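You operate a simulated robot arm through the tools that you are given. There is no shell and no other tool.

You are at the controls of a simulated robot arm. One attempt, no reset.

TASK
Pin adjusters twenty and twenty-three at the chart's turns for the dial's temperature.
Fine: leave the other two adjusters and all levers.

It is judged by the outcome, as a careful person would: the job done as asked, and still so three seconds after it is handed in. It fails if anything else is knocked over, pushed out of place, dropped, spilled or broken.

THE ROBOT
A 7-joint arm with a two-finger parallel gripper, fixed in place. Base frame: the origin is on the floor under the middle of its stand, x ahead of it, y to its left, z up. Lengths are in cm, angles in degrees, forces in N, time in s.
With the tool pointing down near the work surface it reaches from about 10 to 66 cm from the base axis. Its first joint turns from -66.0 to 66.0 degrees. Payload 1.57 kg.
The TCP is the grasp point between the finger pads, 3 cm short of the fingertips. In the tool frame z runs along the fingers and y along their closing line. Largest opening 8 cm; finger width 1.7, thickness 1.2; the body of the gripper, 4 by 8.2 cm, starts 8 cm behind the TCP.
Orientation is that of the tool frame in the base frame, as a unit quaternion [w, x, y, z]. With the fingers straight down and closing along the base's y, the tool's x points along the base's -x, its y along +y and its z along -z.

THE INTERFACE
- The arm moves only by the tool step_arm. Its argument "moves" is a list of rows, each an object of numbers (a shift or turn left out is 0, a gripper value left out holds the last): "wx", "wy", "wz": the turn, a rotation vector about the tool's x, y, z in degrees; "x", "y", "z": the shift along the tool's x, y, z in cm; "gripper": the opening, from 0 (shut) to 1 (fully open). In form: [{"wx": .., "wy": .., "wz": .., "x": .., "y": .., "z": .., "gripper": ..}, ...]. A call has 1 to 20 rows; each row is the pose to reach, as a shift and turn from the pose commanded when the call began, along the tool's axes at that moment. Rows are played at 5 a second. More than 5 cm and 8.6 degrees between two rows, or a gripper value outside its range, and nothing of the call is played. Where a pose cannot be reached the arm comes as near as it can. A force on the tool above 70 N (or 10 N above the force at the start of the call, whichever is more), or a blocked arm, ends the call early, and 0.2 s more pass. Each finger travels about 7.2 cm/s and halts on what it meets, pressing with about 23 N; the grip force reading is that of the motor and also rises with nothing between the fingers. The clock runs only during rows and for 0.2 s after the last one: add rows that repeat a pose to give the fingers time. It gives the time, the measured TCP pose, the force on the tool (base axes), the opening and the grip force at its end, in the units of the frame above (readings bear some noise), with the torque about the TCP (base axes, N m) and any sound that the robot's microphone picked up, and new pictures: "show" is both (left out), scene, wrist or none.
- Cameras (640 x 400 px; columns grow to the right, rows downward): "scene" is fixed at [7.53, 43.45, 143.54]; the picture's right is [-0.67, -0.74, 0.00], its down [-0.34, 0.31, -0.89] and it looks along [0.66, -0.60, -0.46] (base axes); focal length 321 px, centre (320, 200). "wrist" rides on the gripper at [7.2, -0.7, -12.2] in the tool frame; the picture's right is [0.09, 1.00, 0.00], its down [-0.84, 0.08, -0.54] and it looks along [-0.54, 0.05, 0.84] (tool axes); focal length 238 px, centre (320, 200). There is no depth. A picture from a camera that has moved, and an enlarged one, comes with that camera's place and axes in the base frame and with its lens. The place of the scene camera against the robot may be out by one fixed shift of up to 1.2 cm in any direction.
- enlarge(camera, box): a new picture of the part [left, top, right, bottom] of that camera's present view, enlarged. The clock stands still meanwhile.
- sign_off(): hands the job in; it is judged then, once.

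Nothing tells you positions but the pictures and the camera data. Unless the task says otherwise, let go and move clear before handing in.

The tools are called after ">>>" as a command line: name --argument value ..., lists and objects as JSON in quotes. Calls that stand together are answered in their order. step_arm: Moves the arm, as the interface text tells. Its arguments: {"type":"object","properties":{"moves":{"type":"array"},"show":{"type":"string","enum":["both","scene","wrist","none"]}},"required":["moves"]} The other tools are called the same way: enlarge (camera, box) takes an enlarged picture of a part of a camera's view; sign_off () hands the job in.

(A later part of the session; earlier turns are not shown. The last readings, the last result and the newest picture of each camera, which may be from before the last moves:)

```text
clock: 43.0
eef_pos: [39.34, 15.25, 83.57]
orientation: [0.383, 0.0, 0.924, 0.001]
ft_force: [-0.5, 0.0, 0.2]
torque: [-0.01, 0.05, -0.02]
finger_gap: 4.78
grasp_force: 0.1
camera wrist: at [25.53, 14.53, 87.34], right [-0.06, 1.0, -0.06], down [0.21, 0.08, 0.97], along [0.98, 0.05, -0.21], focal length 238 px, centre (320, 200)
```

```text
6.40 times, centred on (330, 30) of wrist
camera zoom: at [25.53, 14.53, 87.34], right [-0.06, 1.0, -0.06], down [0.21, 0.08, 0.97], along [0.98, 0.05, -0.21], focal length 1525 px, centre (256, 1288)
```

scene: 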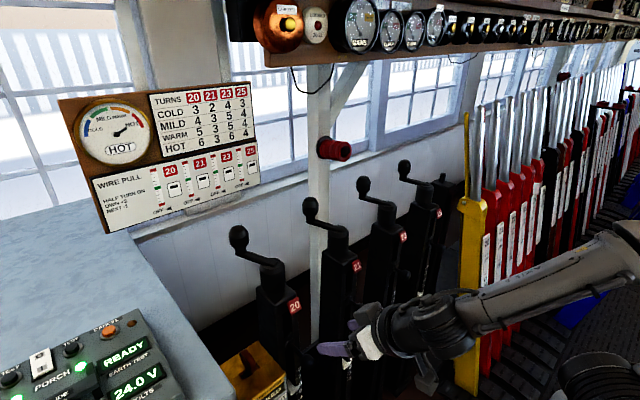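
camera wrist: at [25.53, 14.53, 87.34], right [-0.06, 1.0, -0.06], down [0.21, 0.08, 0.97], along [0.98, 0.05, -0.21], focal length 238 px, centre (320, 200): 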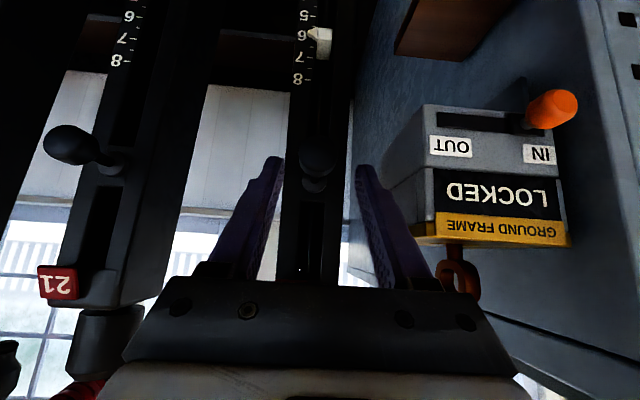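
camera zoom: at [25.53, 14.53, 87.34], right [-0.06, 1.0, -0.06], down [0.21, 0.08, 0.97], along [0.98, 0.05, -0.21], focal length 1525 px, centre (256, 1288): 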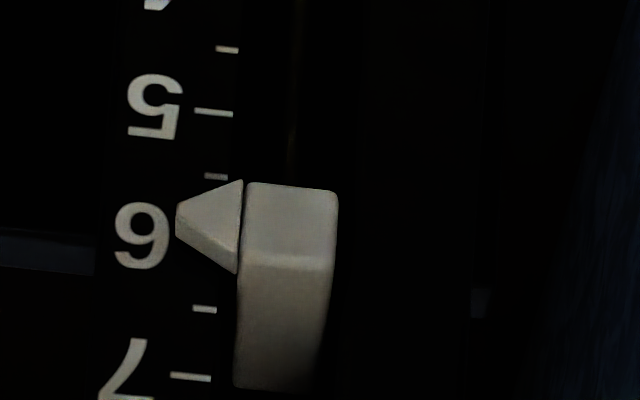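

The pointer reads 6 just as it read 4 before. Gripping the knob and pushing it in towards the post.

>>> step_arm --moves '[{"x": 0, "y": -0.1, "z": 2, "gripper": 0.6}, {"x": 0, "y": -0.2, "z": 3.9, "gripper": 0.6}, {"x": 0, "y": -0.2, "z": 3.9, "gripper": 0.6}, {"x": 0, "y": -0.2, "z": 3.9, "gripper": 0.3}, {"x": 0, "y": -0.2, "z": 3.9, "gripper": 0.2}, {"x": 0, "y": -0.2, "z": 3.9, "gripper": 0.1}, {"x": 0, "y": -0.2, "z": 3.9, "gripper": 0.1}]' --show "wrist"

```text
clock: 44.6
eef_pos: [42.09, 14.98, 80.85]
orientation: [0.383, 0.0, 0.924, 0.001]
ft_force: [2.3, 7.0, -5.4]
torque: [-0.05, -0.21, -0.75]
finger_gap: 2.88
grasp_force: 38.5
camera wrist: at [28.38, 14.36, 84.52], right [-0.07, 1.0, -0.06], down [0.21, 0.08, 0.97], along [0.98, 0.05, -0.21], focal length 238 px, centre (320, 200)
```

wrist: 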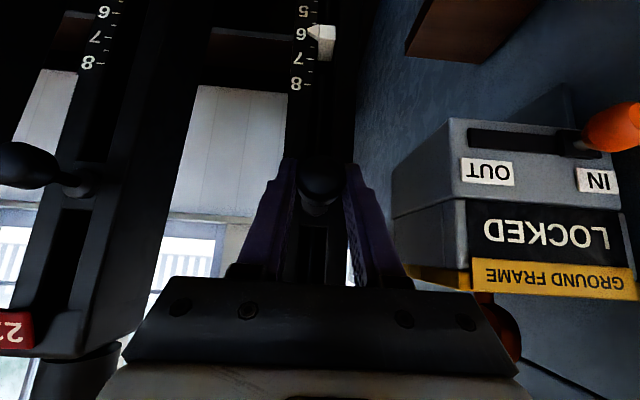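

Gripped. Pushing it straight in by 2.3 cm in small steps.

>>> step_arm --moves '[{"x": -0.35, "y": 0, "z": 0.35, "gripper": 0.1}, {"x": -0.7, "y": 0, "z": 0.7, "gripper": 0.1}, {"x": -1.05, "y": 0, "z": 1.05, "gripper": 0.1}, {"x": -1.35, "y": 0, "z": 1.35, "gripper": 0.1}, {"x": -1.6, "y": 0, "z": 1.6, "gripper": 0.1}, {"x": -1.6, "y": 0, "z": 1.6, "gripper": 0.1}]' --show "both"

>>> enlarge --camera "scene" --box '[90, 140, 270, 235]'

```text
clock: 46.0
eef_pos: [44.26, 15.05, 80.81]
orientation: [0.384, -0.001, 0.923, 0.0]
ft_force: [-7.6, -5.5, 10.0]
torque: [-0.03, -0.14, 0.76]
finger_gap: 2.84
grasp_force: 38.5
camera wrist: at [30.62, 14.38, 84.49], right [-0.06, 1.0, -0.07], down [0.21, 0.08, 0.98], along [0.98, 0.05, -0.21], focal length 238 px, centre (320, 200)
```

scene: 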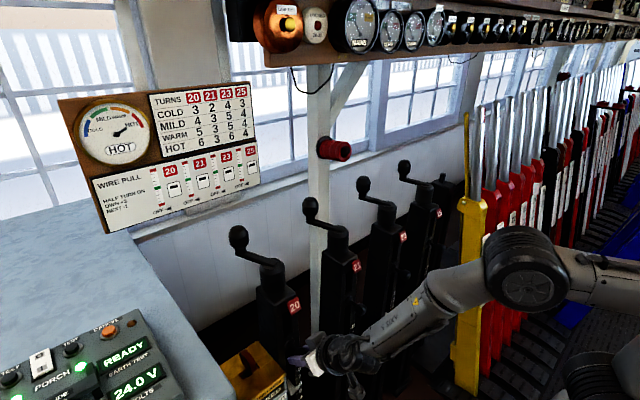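
wrist: 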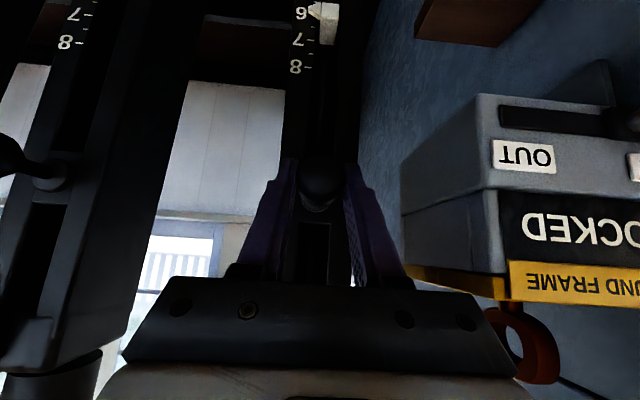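

```text
3.56 times, centred on (180, 188) of scene
camera zoom: at [7.5, 43.43, 143.55], right [-0.67, -0.74, 0.0], down [-0.34, 0.31, -0.89], along [0.66, -0.6, -0.46], focal length 1143 px, centre (818, 244)
```

zoom: 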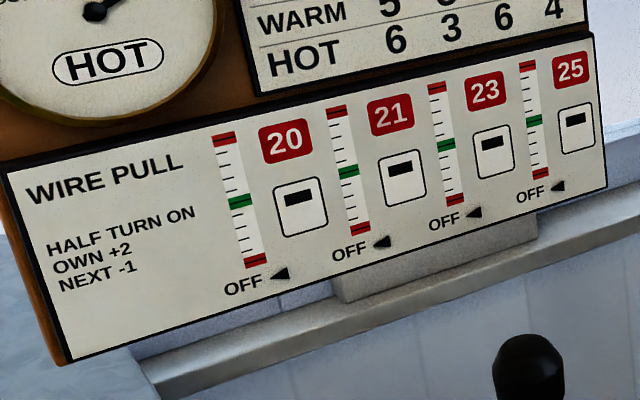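

It slid in almost freely. I'll press a little further to make sure it is seated against its collar.

>>> step_arm --moves '[{"x": -0.15, "y": 0, "z": 0.15, "gripper": 0.1}, {"x": -0.3, "y": 0, "z": 0.3, "gripper": 0.1}, {"x": -0.3, "y": 0, "z": 0.3, "gripper": 0.1}]' --show "wrist"

>>> enlarge --camera "wrist" --box '[240, 80, 400, 280]'

```text
clock: 46.8
eef_pos: [44.58, 15.07, 80.67]
orientation: [0.381, 0.0, 0.925, 0.0]
ft_force: [-21.6, -2.9, 8.0]
torque: [-0.16, 0.07, -0.28]
finger_gap: 2.82
grasp_force: 38.9
camera wrist: at [30.92, 14.37, 84.43], right [-0.07, 1.0, -0.07], down [0.21, 0.08, 0.97], along [0.97, 0.05, -0.22], focal length 238 px, centre (320, 200)
```

wrist: 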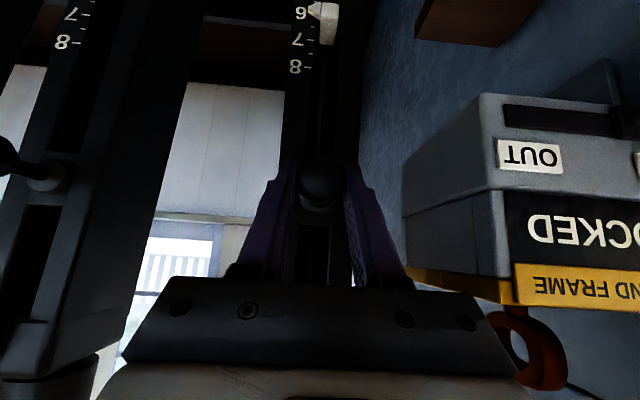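

```text
2.00 times, centred on (320, 180) of wrist
camera zoom: at [30.92, 14.37, 84.43], right [-0.07, 1.0, -0.07], down [0.21, 0.08, 0.97], along [0.97, 0.05, -0.22], focal length 477 px, centre (320, 240)
```

zoom: 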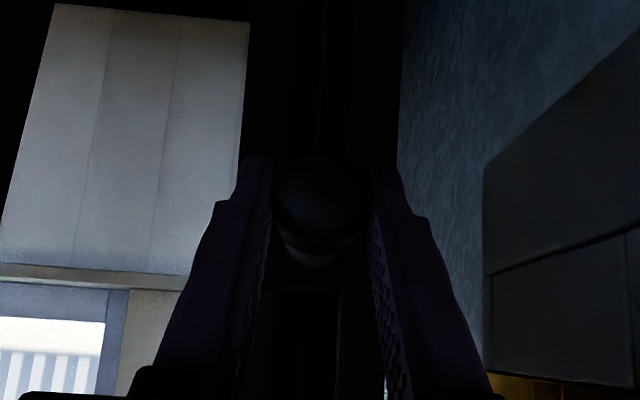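

Full travel reached with a firm stop at 22 N. I'll release, back off, and compare with the original picture.

>>> step_arm --moves '[{"x": 0.1, "y": 0, "z": -0.1, "gripper": 0.1}, {"x": 0.1, "y": 0, "z": -0.1, "gripper": 0.4}, {"x": 0.1, "y": 0, "z": -0.1, "gripper": 0.6}, {"x": 0.1, "y": 0, "z": -0.1, "gripper": 0.6}, {"x": 0.1, "y": 0, "z": -2, "gripper": 0.6}, {"x": 0.1, "y": 0, "z": -5, "gripper": 0.6}, {"x": 0.1, "y": 0, "z": -8, "gripper": 0.6}, {"x": 0.1, "y": 0, "z": -11, "gripper": 0.6}, {"x": 0.1, "y": 0, "z": -14, "gripper": 0.6}, {"x": 0.1, "y": 0, "z": -14, "gripper": 0.6}]' --show "both"

>>> enlarge --camera "scene" --box '[225, 300, 325, 400]'

>>> enlarge --camera "wrist" --box '[280, 0, 380, 160]'

```text
clock: 49.0
eef_pos: [34.89, 15.2, 90.55]
orientation: [0.382, -0.001, 0.924, 0.0]
ft_force: [0.0, 0.9, 0.2]
torque: [0.0, -0.01, -0.02]
finger_gap: 4.8
grasp_force: 0.0
camera wrist: at [21.12, 14.41, 94.3], right [-0.07, 1.0, -0.07], down [0.21, 0.08, 0.97], along [0.98, 0.05, -0.21], focal length 238 px, centre (320, 200)
```

scene: 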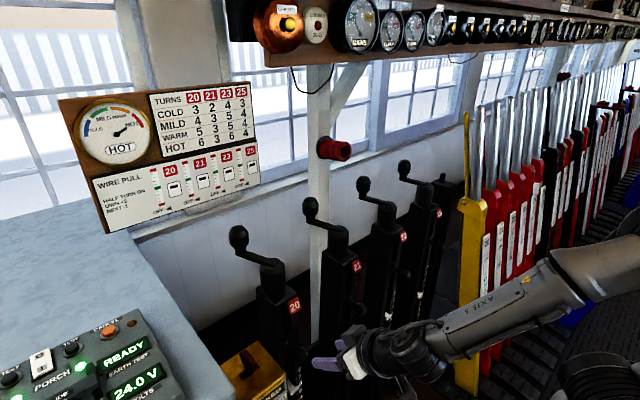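
wrist: 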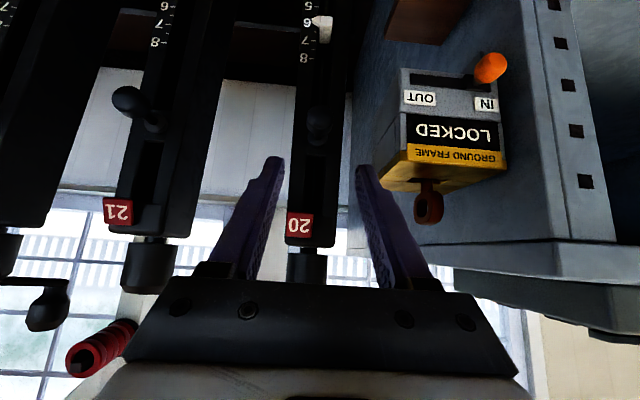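

```text
4.00 times, centred on (275, 350) of scene
camera zoom: at [7.53, 43.45, 143.54], right [-0.67, -0.74, 0.0], down [-0.34, 0.31, -0.89], along [0.66, -0.6, -0.46], focal length 1286 px, centre (500, -400)
```

zoom: 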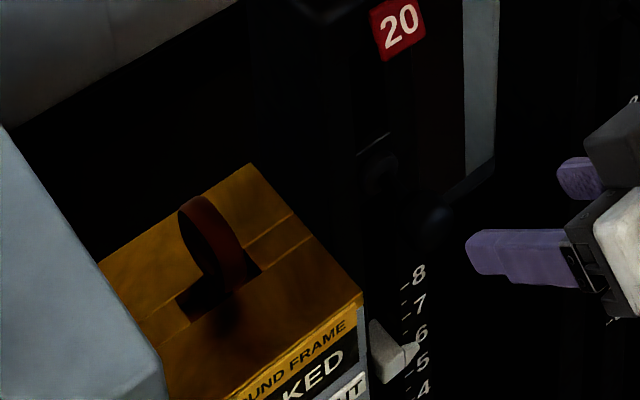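

```text
2.50 times, centred on (330, 80) of wrist
camera zoom: at [21.12, 14.41, 94.3], right [-0.07, 1.0, -0.07], down [0.21, 0.08, 0.97], along [0.98, 0.05, -0.21], focal length 596 px, centre (295, 500)
```

zoom: 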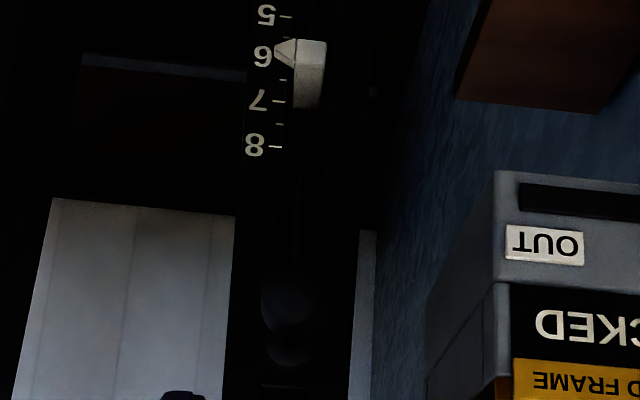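

Post 20 is done: pointer at 6 and the pin knob is back exactly where it started. Now moving across to the front of post 23 (about y = -25).

>>> step_arm --moves '[{"x": -0.5, "y": -2, "z": -2, "gripper": 0.6}, {"x": -1, "y": -6, "z": -4, "gripper": 0.6}, {"x": -1.5, "y": -10, "z": -6, "gripper": 0.6}, {"x": -2, "y": -14, "z": -6.7, "gripper": 0.6}, {"x": -2.5, "y": -18, "z": -6.7, "gripper": 0.6}, {"x": -2.5, "y": -22, "z": -6.7, "gripper": 0.6}, {"x": -2.5, "y": -26, "z": -6.7, "gripper": 0.6}, {"x": -2.5, "y": -30, "z": -6.7, "gripper": 0.6}, {"x": -2.5, "y": -34, "z": -6.7, "gripper": 0.6}, {"x": -2.5, "y": -38, "z": -6.7, "gripper": 0.6}, {"x": -2.5, "y": -39.5, "z": -6.7, "gripper": 0.6}, {"x": -2.5, "y": -39.5, "z": -6.7, "gripper": 0.6}]' --show "both"

>>> enlarge --camera "wrist" --box '[250, 0, 390, 200]'

>>> enlarge --camera "wrist" --box '[280, 0, 360, 50]'

```text
clock: 51.6
eef_pos: [31.74, -24.52, 97.19]
orientation: [0.382, -0.001, 0.924, 0.0]
ft_force: [-0.1, -0.3, 0.3]
torque: [0.02, -0.03, -0.01]
finger_gap: 4.79
grasp_force: 0.0
camera wrist: at [18.01, -25.26, 100.9], right [-0.07, 1.0, -0.07], down [0.21, 0.08, 0.97], along [0.98, 0.05, -0.21], focal length 238 px, centre (320, 200)
```

scene: 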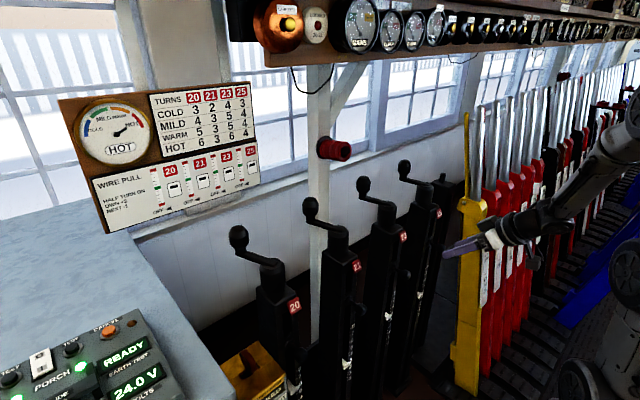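
wrist: 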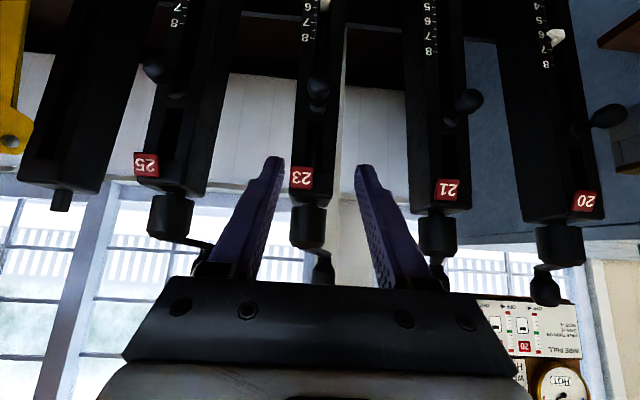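

```text
2.00 times, centred on (320, 100) of wrist
camera zoom: at [18.01, -25.26, 100.9], right [-0.07, 1.0, -0.07], down [0.21, 0.08, 0.97], along [0.98, 0.05, -0.21], focal length 477 px, centre (320, 400)
```

zoom: 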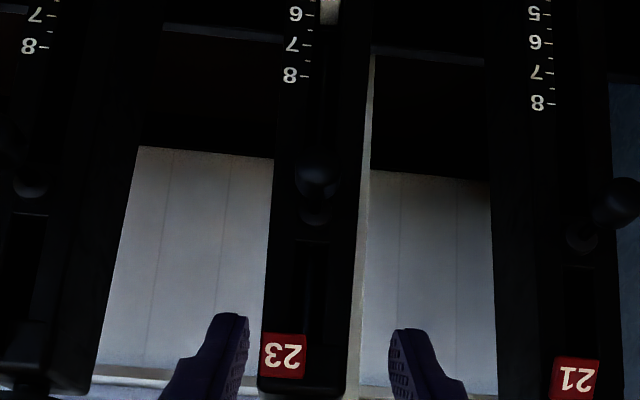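

```text
8.00 times, centred on (320, 25) of wrist
camera zoom: at [18.01, -25.26, 100.9], right [-0.07, 1.0, -0.07], down [0.21, 0.08, 0.97], along [0.98, 0.05, -0.21], focal length 1907 px, centre (320, 1600)
```

zoom: 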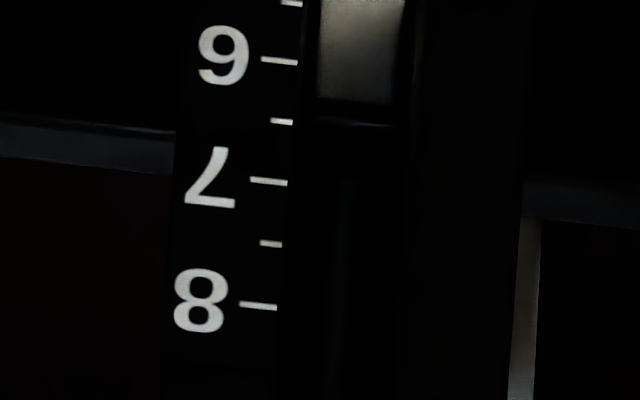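

Post 23's pin is at about [45.2, -25.0, 80.2], exactly 40 cm across from 20's. Moving in closer to read its pointer.

>>> step_arm --moves '[{"x": 1.1, "y": -0.2, "z": 3.8, "gripper": 0.6}, {"x": 2.2, "y": -0.4, "z": 7.5, "gripper": 0.6}, {"x": 3.3, "y": -0.5, "z": 11.2, "gripper": 0.6}, {"x": 4.27, "y": -0.5, "z": 14.4, "gripper": 0.6}, {"x": 4.27, "y": -0.5, "z": 14.4, "gripper": 0.6}]' --show "both"

>>> enlarge --camera "wrist" --box '[280, 0, 380, 60]'

>>> enlarge --camera "wrist" --box '[240, 60, 400, 260]'

>>> enlarge --camera "scene" --box '[340, 250, 440, 350]'

```text
clock: 52.8
eef_pos: [39.22, -24.9, 84.19]
orientation: [0.383, 0.0, 0.924, 0.0]
ft_force: [-0.9, -0.6, -0.4]
torque: [-0.03, 0.03, -0.01]
finger_gap: 4.81
grasp_force: 0.0
camera wrist: at [25.4, -25.64, 87.87], right [-0.07, 1.0, -0.07], down [0.21, 0.08, 0.97], along [0.98, 0.05, -0.21], focal length 238 px, centre (320, 200)
```

scene: 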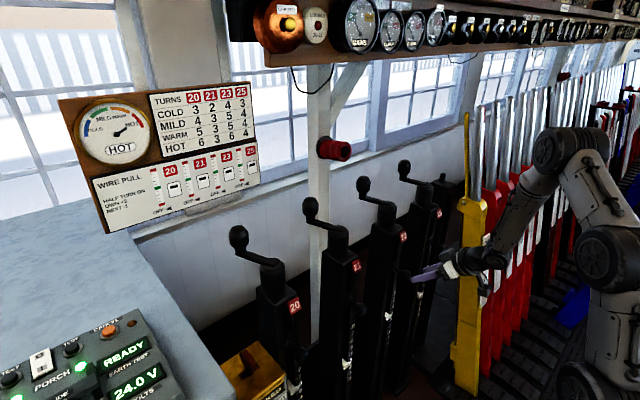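
wrist: 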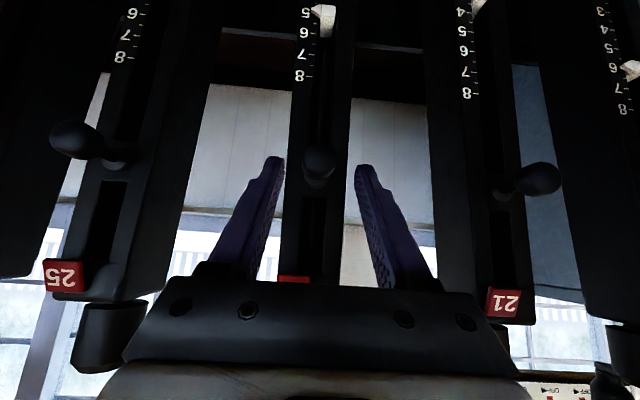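

```text
6.40 times, centred on (330, 30) of wrist
camera zoom: at [25.4, -25.64, 87.87], right [-0.07, 1.0, -0.07], down [0.21, 0.08, 0.97], along [0.98, 0.05, -0.21], focal length 1525 px, centre (256, 1288)
```

zoom: 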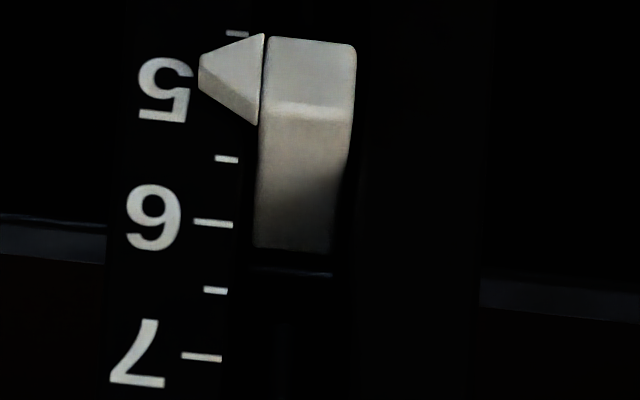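

```text
2.00 times, centred on (320, 160) of wrist
camera zoom: at [25.4, -25.64, 87.87], right [-0.07, 1.0, -0.07], down [0.21, 0.08, 0.97], along [0.98, 0.05, -0.21], focal length 477 px, centre (320, 280)
```

zoom: 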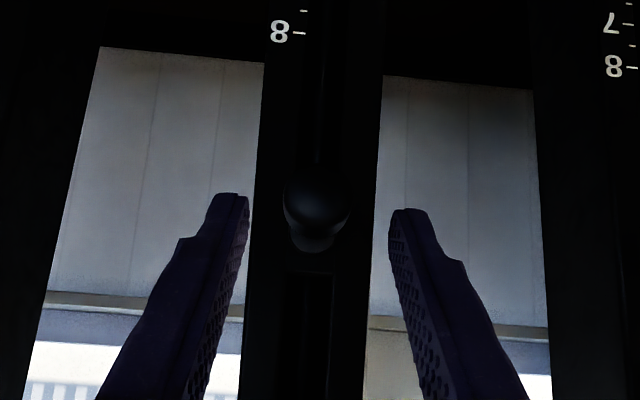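

```text
4.00 times, centred on (390, 300) of scene
camera zoom: at [7.53, 43.45, 143.54], right [-0.67, -0.74, 0.0], down [-0.34, 0.31, -0.89], along [0.66, -0.6, -0.46], focal length 1286 px, centre (40, -200)
```

zoom: 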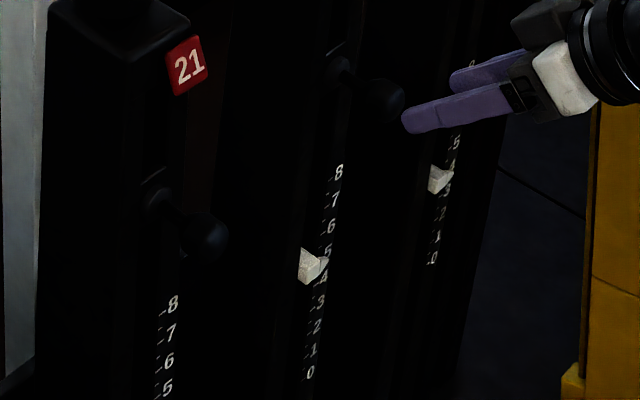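

Post 23's pointer is at 5, so it needs exactly one clockwise turn. Gripping its pin knob now.

>>> step_arm --moves '[{"x": -0.4, "y": 0, "z": 2, "gripper": 0.6}, {"x": -0.8, "y": -0.05, "z": 4, "gripper": 0.6}, {"x": -1.17, "y": -0.05, "z": 6.1, "gripper": 0.6}, {"x": -1.17, "y": -0.05, "z": 6.1, "gripper": 0.6}, {"x": -1.17, "y": -0.05, "z": 6.1, "gripper": 0.3}, {"x": -1.17, "y": -0.05, "z": 6.1, "gripper": 0.2}, {"x": -1.17, "y": -0.05, "z": 6.1, "gripper": 0.1}, {"x": -1.17, "y": -0.05, "z": 6.1, "gripper": 0.1}]' --show "wrist"

```text
clock: 54.6
eef_pos: [44.2, -25.08, 80.58]
orientation: [0.382, -0.001, 0.924, 0.001]
ft_force: [0.8, 17.9, 3.3]
torque: [0.16, -0.18, -0.33]
finger_gap: 2.89
grasp_force: 38.7
camera wrist: at [30.47, -25.68, 84.29], right [-0.07, 1.0, -0.06], down [0.21, 0.08, 0.97], along [0.98, 0.05, -0.21], focal length 238 px, centre (320, 200)
```

wrist: 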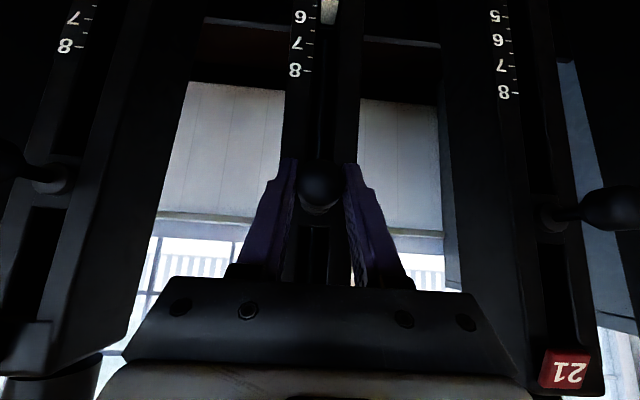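

Gripped. Drawing pin 23 out by about 2.2 cm, easing 0.15 cm left to relieve the side load.

>>> step_arm --moves '[{"x": 0.2, "y": 0.15, "z": -0.2, "gripper": 0.1}, {"x": 0.5, "y": 0.15, "z": -0.5, "gripper": 0.1}, {"x": 0.8, "y": 0.15, "z": -0.8, "gripper": 0.1}, {"x": 1.1, "y": 0.15, "z": -1.1, "gripper": 0.1}, {"x": 1.4, "y": 0.15, "z": -1.4, "gripper": 0.1}, {"x": 1.6, "y": 0.15, "z": -1.6, "gripper": 0.1}, {"x": 1.6, "y": 0.15, "z": -1.6, "gripper": 0.1}]' --show "wrist"

```text
clock: 56.2
eef_pos: [42.04, -24.97, 80.52]
orientation: [0.385, 0.0, 0.923, -0.001]
ft_force: [-1.1, 13.2, 17.5]
torque: [0.22, -0.12, -0.33]
finger_gap: 2.9
grasp_force: 38.8
camera wrist: at [28.28, -25.63, 84.21], right [-0.07, 1.0, -0.07], down [0.2, 0.08, 0.98], along [0.98, 0.05, -0.21], focal length 238 px, centre (320, 200)
```

wrist: 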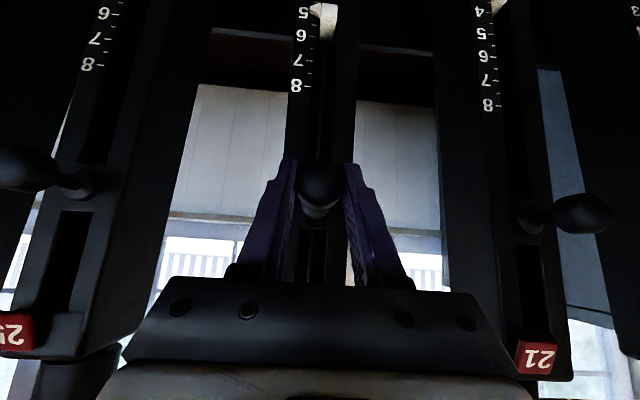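

Moved about 2.2 cm with no stop felt yet. A little more until it meets the stop, also relieving the vertical load.

>>> step_arm --moves '[{"x": 0.05, "y": 0.1, "z": -0.18, "gripper": 0.1}, {"x": 0.1, "y": 0.1, "z": -0.32, "gripper": 0.1}, {"x": 0.1, "y": 0.1, "z": -0.32, "gripper": 0.1}]' --show "wrist"

```text
clock: 57.0
eef_pos: [41.69, -24.93, 80.67]
orientation: [0.383, 0.001, 0.924, -0.001]
ft_force: [27.9, -8.0, -13.4]
torque: [-0.02, 0.01, 0.37]
finger_gap: 2.87
grasp_force: 38.9
camera wrist: at [27.99, -25.61, 84.36], right [-0.06, 1.0, -0.07], down [0.21, 0.08, 0.98], along [0.98, 0.05, -0.21], focal length 238 px, centre (320, 200)
```

wrist: 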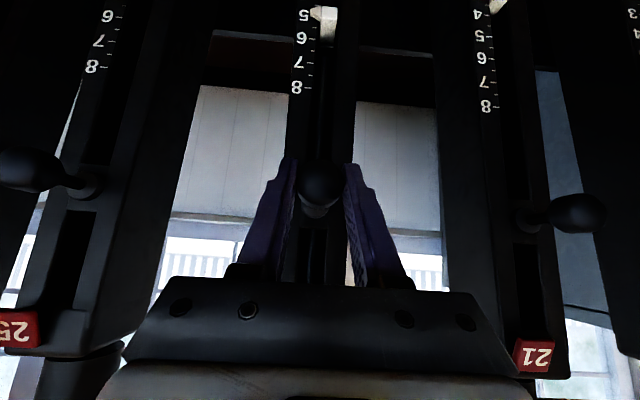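

Pin 23 is fully drawn (28 N at the stop). Releasing, then rising to the approach position for crank 23.

>>> step_arm --moves '[{"x": -0.12, "y": 0, "z": 0.12, "gripper": 0.1}, {"x": -0.12, "y": 0, "z": 0.12, "gripper": 0.4}, {"x": -0.12, "y": 0, "z": 0.12, "gripper": 0.6}, {"x": -0.12, "y": 0, "z": 0.12, "gripper": 0.6}, {"x": -0.12, "y": 0, "z": -2, "gripper": 0.6}, {"x": -0.12, "y": 0, "z": -5, "gripper": 0.6}, {"x": 0, "y": 0, "z": -7, "gripper": 0.6}, {"x": -2.88, "y": 0.24, "z": -9.66, "gripper": 0.8}, {"x": -5.76, "y": 0.48, "z": -12.32, "gripper": 0.8}, {"x": -8.64, "y": 0.71, "z": -14.98, "gripper": 0.8}, {"x": -11.53, "y": 0.95, "z": -17.64, "gripper": 0.8}, {"x": -14.4, "y": 1.2, "z": -20.3, "gripper": 0.8}, {"x": -17.3, "y": 1.43, "z": -22.96, "gripper": 0.8}, {"x": -20.2, "y": 1.67, "z": -25.62, "gripper": 0.8}, {"x": -23.05, "y": 1.9, "z": -28.28, "gripper": 0.8}, {"x": -23.05, "y": 1.9, "z": -28.28, "gripper": 0.8}]' --show "both"

>>> enlarge --camera "wrist" --box '[250, 20, 400, 180]'

>>> enlarge --camera "scene" --box '[340, 200, 440, 350]'

```text
clock: 60.4
eef_pos: [38.41, -23.22, 116.91]
orientation: [0.382, 0.0, 0.924, 0.001]
ft_force: [-0.3, -0.3, -0.1]
torque: [0.01, -0.05, -0.02]
finger_gap: 6.39
grasp_force: 0.2
camera wrist: at [24.63, -23.79, 120.7], right [-0.06, 1.0, -0.07], down [0.21, 0.08, 0.97], along [0.98, 0.05, -0.21], focal length 238 px, centre (320, 200)
```

scene: 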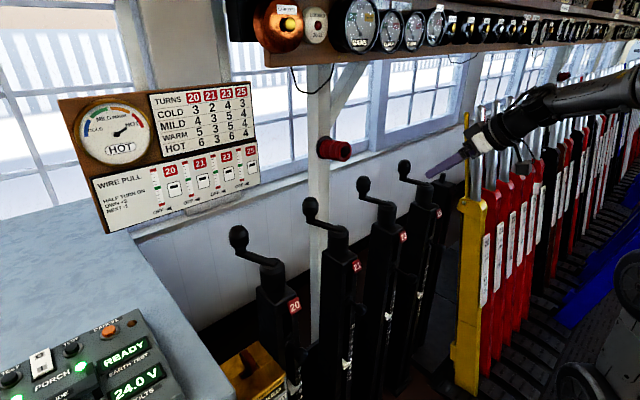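
wrist: 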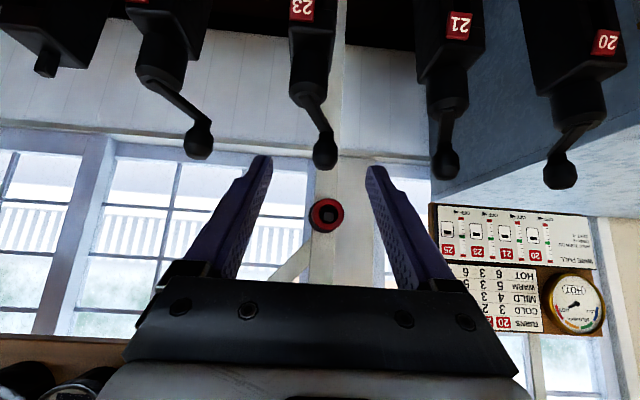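

```text
2.50 times, centred on (325, 100) of wrist
camera zoom: at [24.63, -23.79, 120.7], right [-0.06, 1.0, -0.07], down [0.21, 0.08, 0.97], along [0.98, 0.05, -0.21], focal length 596 px, centre (308, 450)
```

zoom: 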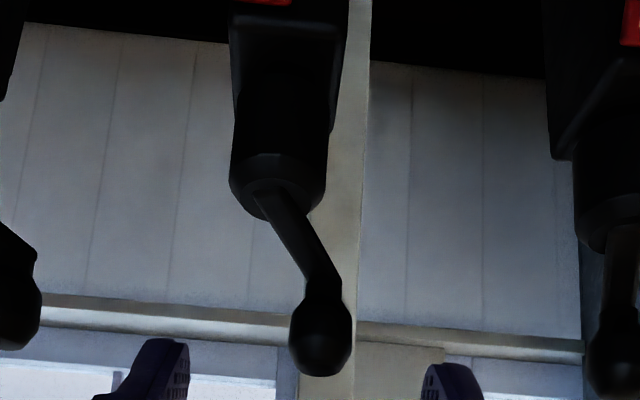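

```text
2.67 times, centred on (390, 275) of scene
camera zoom: at [7.53, 43.45, 143.54], right [-0.67, -0.74, 0.0], down [-0.34, 0.31, -0.89], along [0.66, -0.6, -0.46], focal length 857 px, centre (133, 0)
```

zoom: 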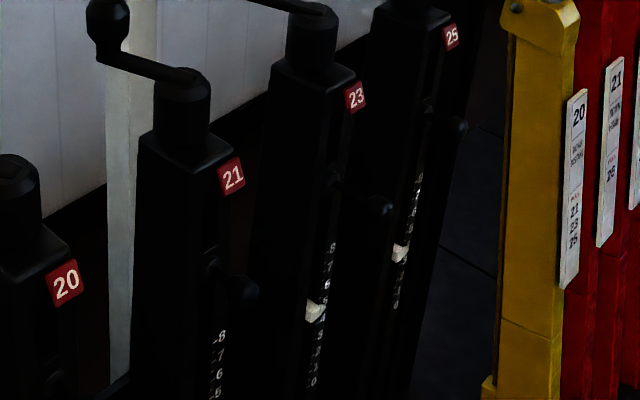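

The geometry matches crank 20 shifted by 40 cm: handle 23 near [59.8, -21.7, 105.7]. Lining up along the approach axis and stopping short to check.

>>> step_arm --moves '[{"x": -2.4, "y": 0.5, "z": 2.7, "gripper": 0.8}, {"x": -4.8, "y": 1, "z": 5.4, "gripper": 0.8}, {"x": -7.18, "y": 1.55, "z": 8, "gripper": 0.8}, {"x": -7.18, "y": 1.55, "z": 11, "gripper": 0.8}, {"x": -7.18, "y": 1.55, "z": 14, "gripper": 0.8}, {"x": -7.18, "y": 1.55, "z": 15.8, "gripper": 0.8}, {"x": -7.18, "y": 1.55, "z": 15.8, "gripper": 0.8}]' --show "both"

```text
clock: 62.0
eef_pos: [54.36, -21.43, 110.56]
orientation: [0.383, 0.001, 0.924, 0.0]
ft_force: [-0.5, 0.5, 0.0]
torque: [0.0, -0.02, -0.01]
finger_gap: 6.37
grasp_force: 0.1
camera wrist: at [40.58, -22.08, 114.33], right [-0.06, 1.0, -0.07], down [0.21, 0.08, 0.98], along [0.98, 0.05, -0.21], focal length 238 px, centre (320, 200)
```

scene: 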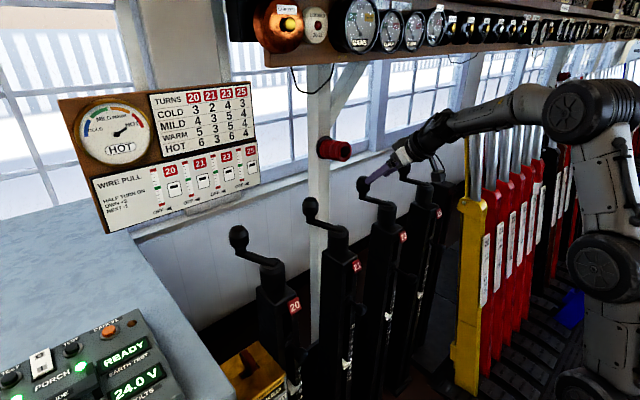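
wrist: 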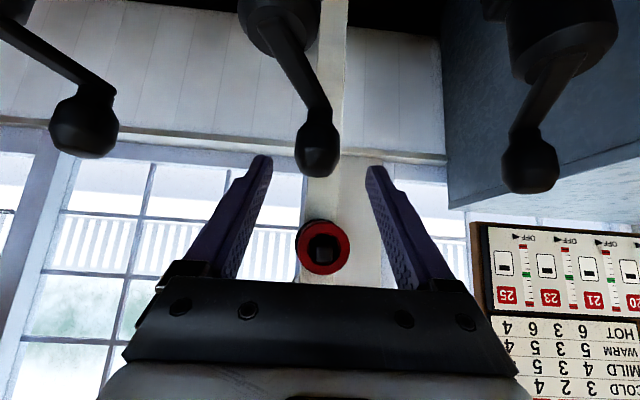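

Well aligned. Moving in and closing on handle 23.

>>> step_arm --moves '[{"x": -0.15, "y": -0.1, "z": 2.2, "gripper": 0.8}, {"x": -0.3, "y": -0.2, "z": 4.4, "gripper": 0.8}, {"x": -0.4, "y": -0.25, "z": 6.6, "gripper": 0.8}, {"x": -0.4, "y": -0.25, "z": 6.6, "gripper": 0.8}, {"x": -0.4, "y": -0.25, "z": 6.6, "gripper": 0.55}, {"x": -0.4, "y": -0.25, "z": 6.6, "gripper": 0.4}, {"x": -0.4, "y": -0.25, "z": 6.6, "gripper": 0.3}, {"x": -0.4, "y": -0.25, "z": 6.6, "gripper": 0.3}]' --show "both"

```text
clock: 63.8
eef_pos: [59.16, -21.63, 106.45]
orientation: [0.382, 0.0, 0.924, 0.0]
ft_force: [4.3, 1.9, -1.2]
torque: [-0.23, -0.11, 0.08]
finger_gap: 3.99
grasp_force: 45.2
camera wrist: at [45.4, -22.34, 110.15], right [-0.07, 1.0, -0.07], down [0.21, 0.08, 0.97], along [0.98, 0.05, -0.21], focal length 238 px, centre (320, 200)
```

scene: 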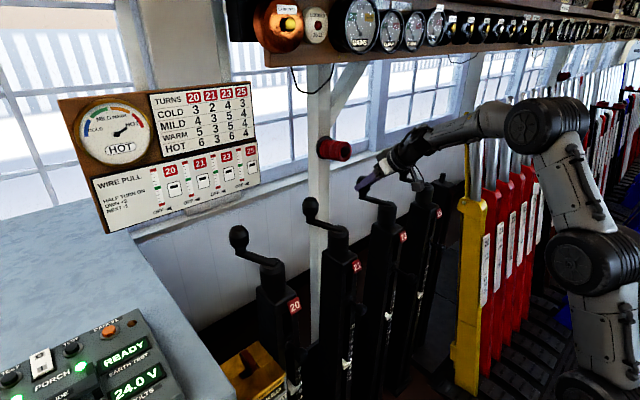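
wrist: 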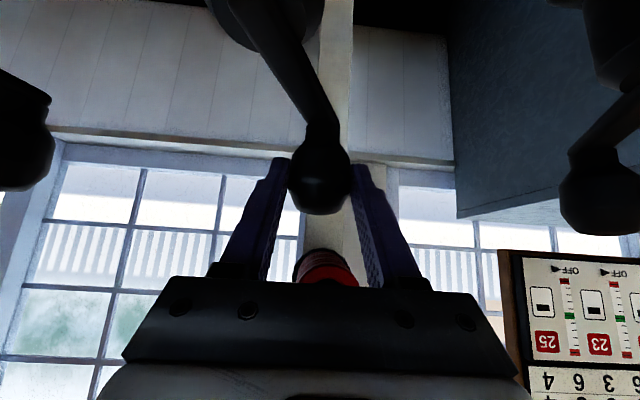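

Handle 23 is gripped. I'll turn the first 50° clockwise and check reach and forces.

>>> step_arm --moves '[{"x": -0.304, "y": -1.24, "z": 0.304, "gripper": 0.3}, {"x": -0.46, "y": -2.53, "z": 0.46, "gripper": 0.3}, {"x": -0.46, "y": -3.83, "z": 0.46, "gripper": 0.3}, {"x": -0.318, "y": -5.12, "z": 0.318, "gripper": 0.3}, {"x": -0.014, "y": -6.36, "z": 0.014, "gripper": 0.3}, {"x": -0.014, "y": -6.36, "z": 0.014, "gripper": 0.3}]' --show "both"

```text
clock: 65.2
eef_pos: [59.01, -28.11, 106.49]
orientation: [0.383, 0.003, 0.924, -0.002]
ft_force: [31.8, -16.5, -10.5]
torque: [1.1, -0.48, -0.28]
finger_gap: 4.02
grasp_force: 45.0
camera wrist: at [45.41, -28.75, 110.16], right [-0.06, 1.0, -0.07], down [0.21, 0.08, 0.98], along [0.98, 0.04, -0.21], focal length 238 px, centre (320, 200)
```

scene: 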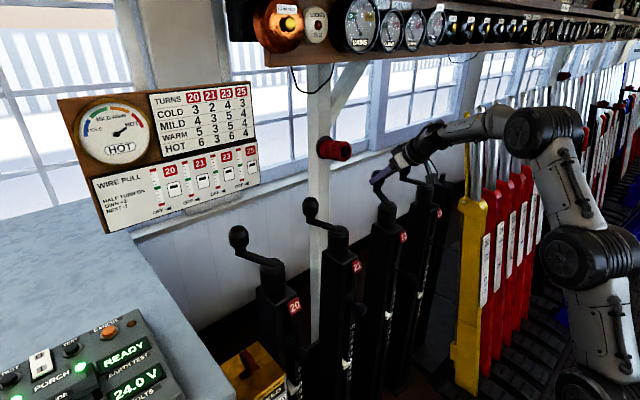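
wrist: 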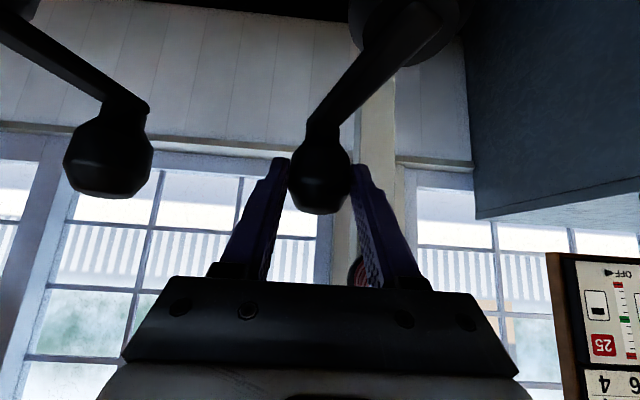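

It turns; the load is mainly outward-radial, so I'll shift the arc about 0.3 cm outwards and continue the next 70°.

>>> step_arm --moves '[{"x": 0.255, "y": -1.2, "z": -0.255, "gripper": 0.3}, {"x": 0.841, "y": -2.22, "z": -0.841, "gripper": 0.3}, {"x": 1.534, "y": -3.08, "z": -1.534, "gripper": 0.3}, {"x": 2.326, "y": -3.75, "z": -2.326, "gripper": 0.3}, {"x": 3.189, "y": -4.22, "z": -3.189, "gripper": 0.3}, {"x": 4.101, "y": -4.47, "z": -4.101, "gripper": 0.3}, {"x": 5.02, "y": -4.49, "z": -5.02, "gripper": 0.3}, {"x": 5.02, "y": -4.49, "z": -5.02, "gripper": 0.3}]' --show "both"

```text
clock: 67.0
eef_pos: [52.13, -32.5, 106.46]
orientation: [0.383, -0.001, 0.924, 0.001]
ft_force: [-0.5, -2.9, 2.5]
torque: [0.75, 0.13, -0.08]
finger_gap: 3.97
grasp_force: 45.1
camera wrist: at [38.4, -33.13, 110.17], right [-0.07, 1.0, -0.07], down [0.21, 0.08, 0.98], along [0.98, 0.05, -0.21], focal length 238 px, centre (320, 200)
```

scene: 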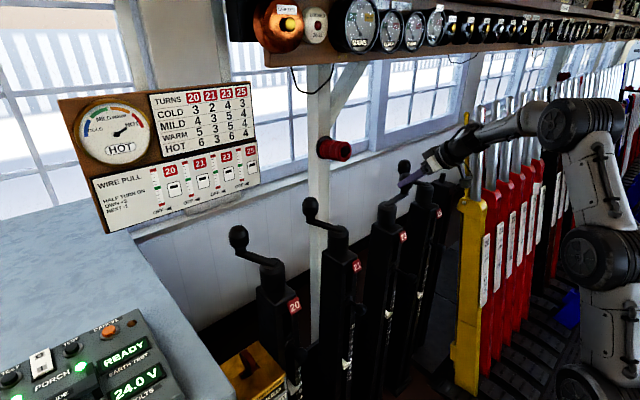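
wrist: 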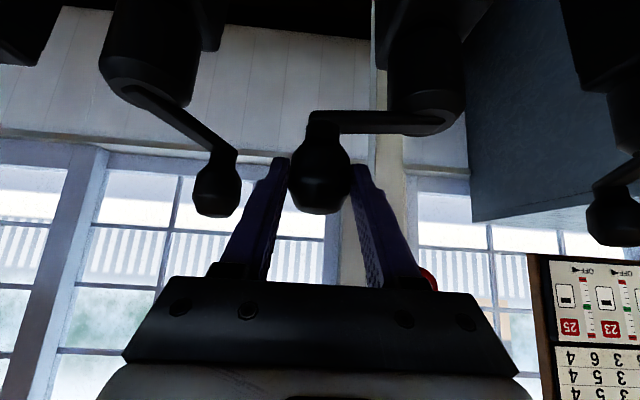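

Forces are near zero. Continuing clockwise through the next 180°.

>>> step_arm --moves '[{"x": 0.912, "y": 0.2, "z": -0.912, "gripper": 0.3}, {"x": 1.789, "y": 0.63, "z": -1.789, "gripper": 0.3}, {"x": 2.595, "y": 1.26, "z": -2.595, "gripper": 0.3}, {"x": 3.316, "y": 2.09, "z": -3.316, "gripper": 0.3}, {"x": 3.924, "y": 3.07, "z": -3.924, "gripper": 0.3}, {"x": 4.398, "y": 4.19, "z": -4.398, "gripper": 0.3}, {"x": 4.73, "y": 5.41, "z": -4.73, "gripper": 0.3}, {"x": 4.907, "y": 6.7, "z": -4.907, "gripper": 0.3}, {"x": 4.921, "y": 8.0, "z": -4.921, "gripper": 0.3}, {"x": 4.779, "y": 9.29, "z": -4.779, "gripper": 0.3}, {"x": 4.475, "y": 10.53, "z": -4.475, "gripper": 0.3}, {"x": 4.03, "y": 11.67, "z": -4.03, "gripper": 0.3}, {"x": 3.45, "y": 12.69, "z": -3.45, "gripper": 0.3}, {"x": 2.75, "y": 13.55, "z": -2.75, "gripper": 0.3}, {"x": 1.958, "y": 14.22, "z": -1.958, "gripper": 0.3}, {"x": 1.096, "y": 14.69, "z": -1.096, "gripper": 0.3}, {"x": 0.184, "y": 14.94, "z": -0.184, "gripper": 0.3}, {"x": -0.735, "y": 14.96, "z": 0.735, "gripper": 0.3}, {"x": -0.735, "y": 14.96, "z": 0.735, "gripper": 0.3}]' --show "both"

>>> enlarge --camera "scene" --box '[340, 250, 440, 350]'

```text
clock: 71.0
eef_pos: [53.12, -17.6, 106.44]
orientation: [0.384, 0.001, 0.923, 0.0]
ft_force: [1.0, 2.4, -2.4]
torque: [0.28, 0.32, 0.07]
finger_gap: 3.98
grasp_force: 45.3
camera wrist: at [39.44, -18.16, 110.16], right [-0.06, 1.0, -0.07], down [0.21, 0.08, 0.98], along [0.98, 0.05, -0.21], focal length 238 px, centre (320, 200)
```

scene: 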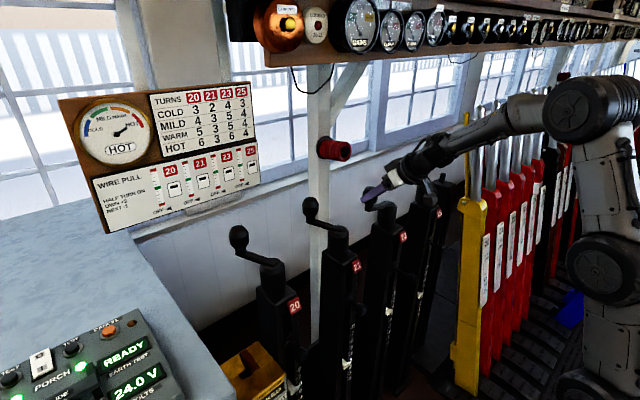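
wrist: 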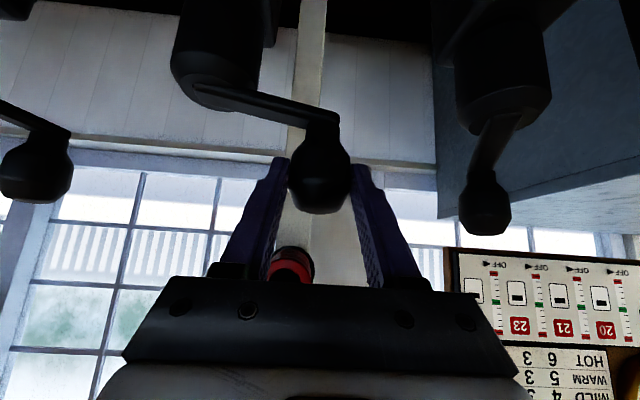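

```text
4.00 times, centred on (390, 300) of scene
camera zoom: at [7.54, 43.46, 143.53], right [-0.67, -0.74, 0.0], down [-0.34, 0.31, -0.89], along [0.66, -0.6, -0.46], focal length 1286 px, centre (40, -200)
```

zoom: 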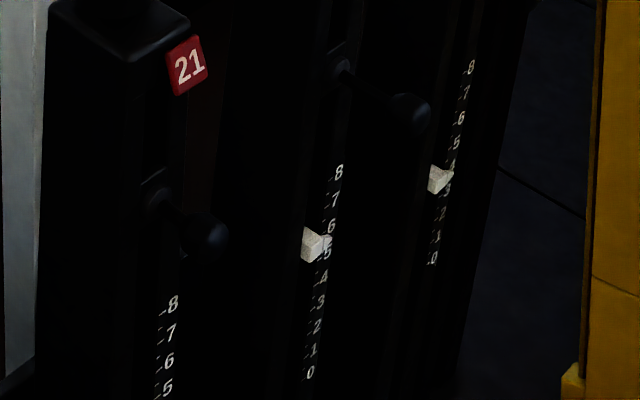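

Almost there; pointer 23 is approaching 6. Finishing the last 60° to the starting angle.

>>> step_arm --moves '[{"x": -0.912, "y": -0.2, "z": 0.912, "gripper": 0.3}, {"x": -1.789, "y": -0.63, "z": 1.789, "gripper": 0.3}, {"x": -2.595, "y": -1.26, "z": 2.595, "gripper": 0.3}, {"x": -3.316, "y": -2.09, "z": 3.316, "gripper": 0.3}, {"x": -3.924, "y": -3.07, "z": 3.924, "gripper": 0.3}, {"x": -4.334, "y": -4.14, "z": 4.334, "gripper": 0.3}, {"x": -4.334, "y": -4.14, "z": 4.334, "gripper": 0.3}, {"x": -4.334, "y": -4.14, "z": 4.334, "gripper": 0.3}]' --show "both"

>>> enlarge --camera "scene" --box '[340, 250, 440, 350]'

```text
clock: 72.8
eef_pos: [59.11, -21.75, 106.5]
orientation: [0.383, 0.0, 0.924, 0.0]
ft_force: [-13.2, -6.8, 9.6]
torque: [0.96, 0.45, -0.11]
finger_gap: 4.0
grasp_force: 45.0
camera wrist: at [45.41, -22.3, 110.18], right [-0.06, 1.0, -0.07], down [0.21, 0.08, 0.98], along [0.98, 0.05, -0.21], focal length 238 px, centre (320, 200)
```

scene: 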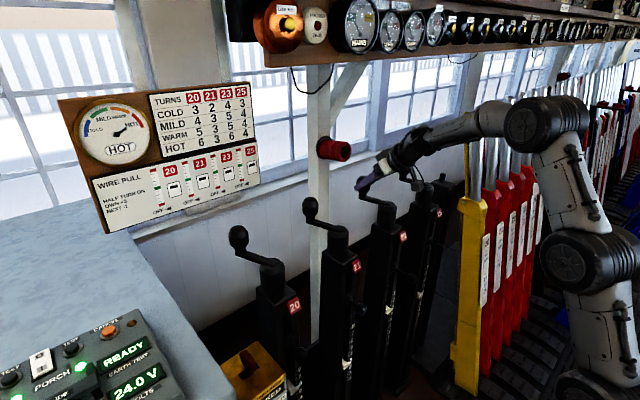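
wrist: 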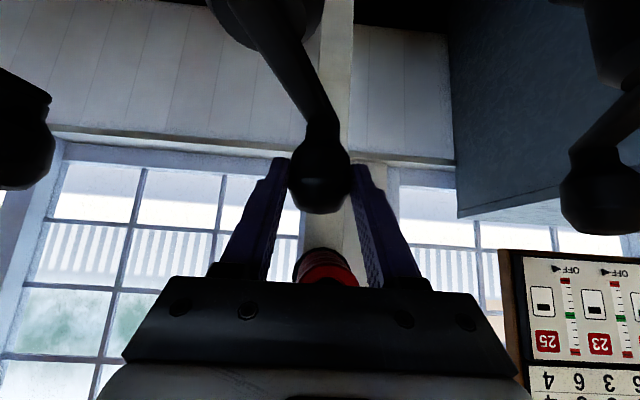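

```text
4.00 times, centred on (390, 300) of scene
camera zoom: at [7.47, 43.43, 143.55], right [-0.67, -0.74, 0.0], down [-0.34, 0.31, -0.89], along [0.66, -0.6, -0.46], focal length 1286 px, centre (40, -200)
```

zoom: 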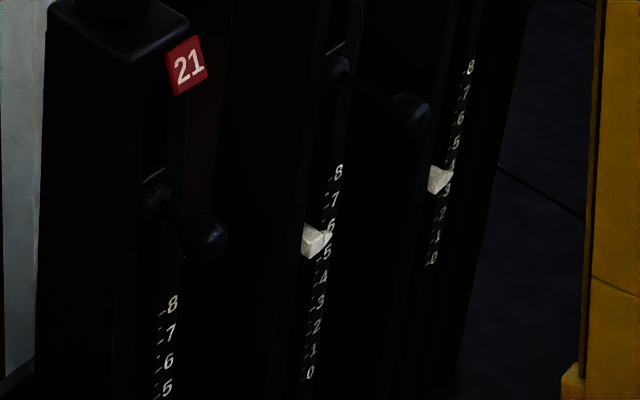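

Pointer 23 has moved up one unit to 6 and the crank is back at its starting angle. Releasing, retreating, and returning to the front of post 23.

>>> step_arm --moves '[{"x": 0.1, "y": 0.05, "z": -0.1, "gripper": 0.3}, {"x": 0.1, "y": 0.05, "z": -0.1, "gripper": 0.55}, {"x": 0.1, "y": 0.05, "z": -0.1, "gripper": 0.8}, {"x": 0.1, "y": 0.05, "z": -0.1, "gripper": 0.8}, {"x": 0, "y": 0, "z": -2.5, "gripper": 0.8}, {"x": 0, "y": 0, "z": -5.5, "gripper": 0.8}, {"x": 0, "y": 0, "z": -9, "gripper": 0.8}, {"x": 0, "y": 0, "z": -12.5, "gripper": 0.8}, {"x": 0, "y": 0, "z": -15, "gripper": 0.8}, {"x": 3.6, "y": -0.5, "z": -14.6, "gripper": 0.8}, {"x": 7.2, "y": -1, "z": -14.2, "gripper": 0.8}, {"x": 10.8, "y": -1.5, "z": -13.8, "gripper": 0.8}, {"x": 14.4, "y": -2, "z": -13.3, "gripper": 0.8}, {"x": 18, "y": -2.5, "z": -12.8, "gripper": 0.8}, {"x": 21.6, "y": -3, "z": -12.3, "gripper": 0.8}, {"x": 25.2, "y": -3.3, "z": -11.75, "gripper": 0.8}, {"x": 25.2, "y": -3.3, "z": -11.75, "gripper": 0.8}]' --show "both"

```text
clock: 76.4
eef_pos: [33.02, -25.15, 97.32]
orientation: [0.383, 0.0, 0.924, 0.0]
ft_force: [0.2, 0.0, 0.4]
torque: [-0.02, -0.03, 0.0]
finger_gap: 6.39
grasp_force: 0.0
camera wrist: at [19.21, -25.87, 101.04], right [-0.06, 1.0, -0.06], down [0.21, 0.08, 0.97], along [0.98, 0.05, -0.21], focal length 238 px, centre (320, 200)
```

scene: 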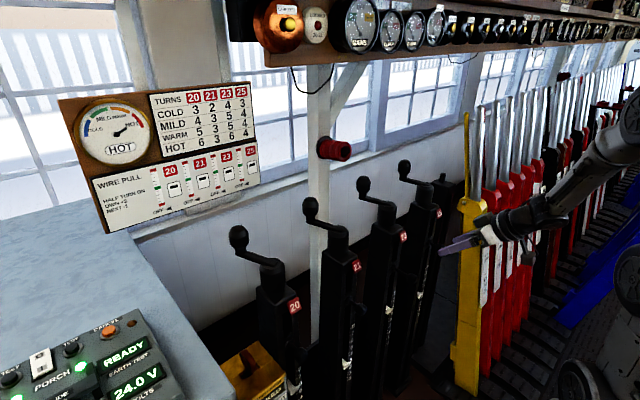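
wrist: 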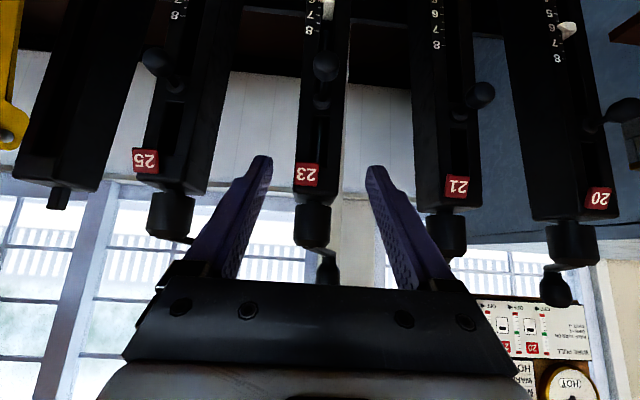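

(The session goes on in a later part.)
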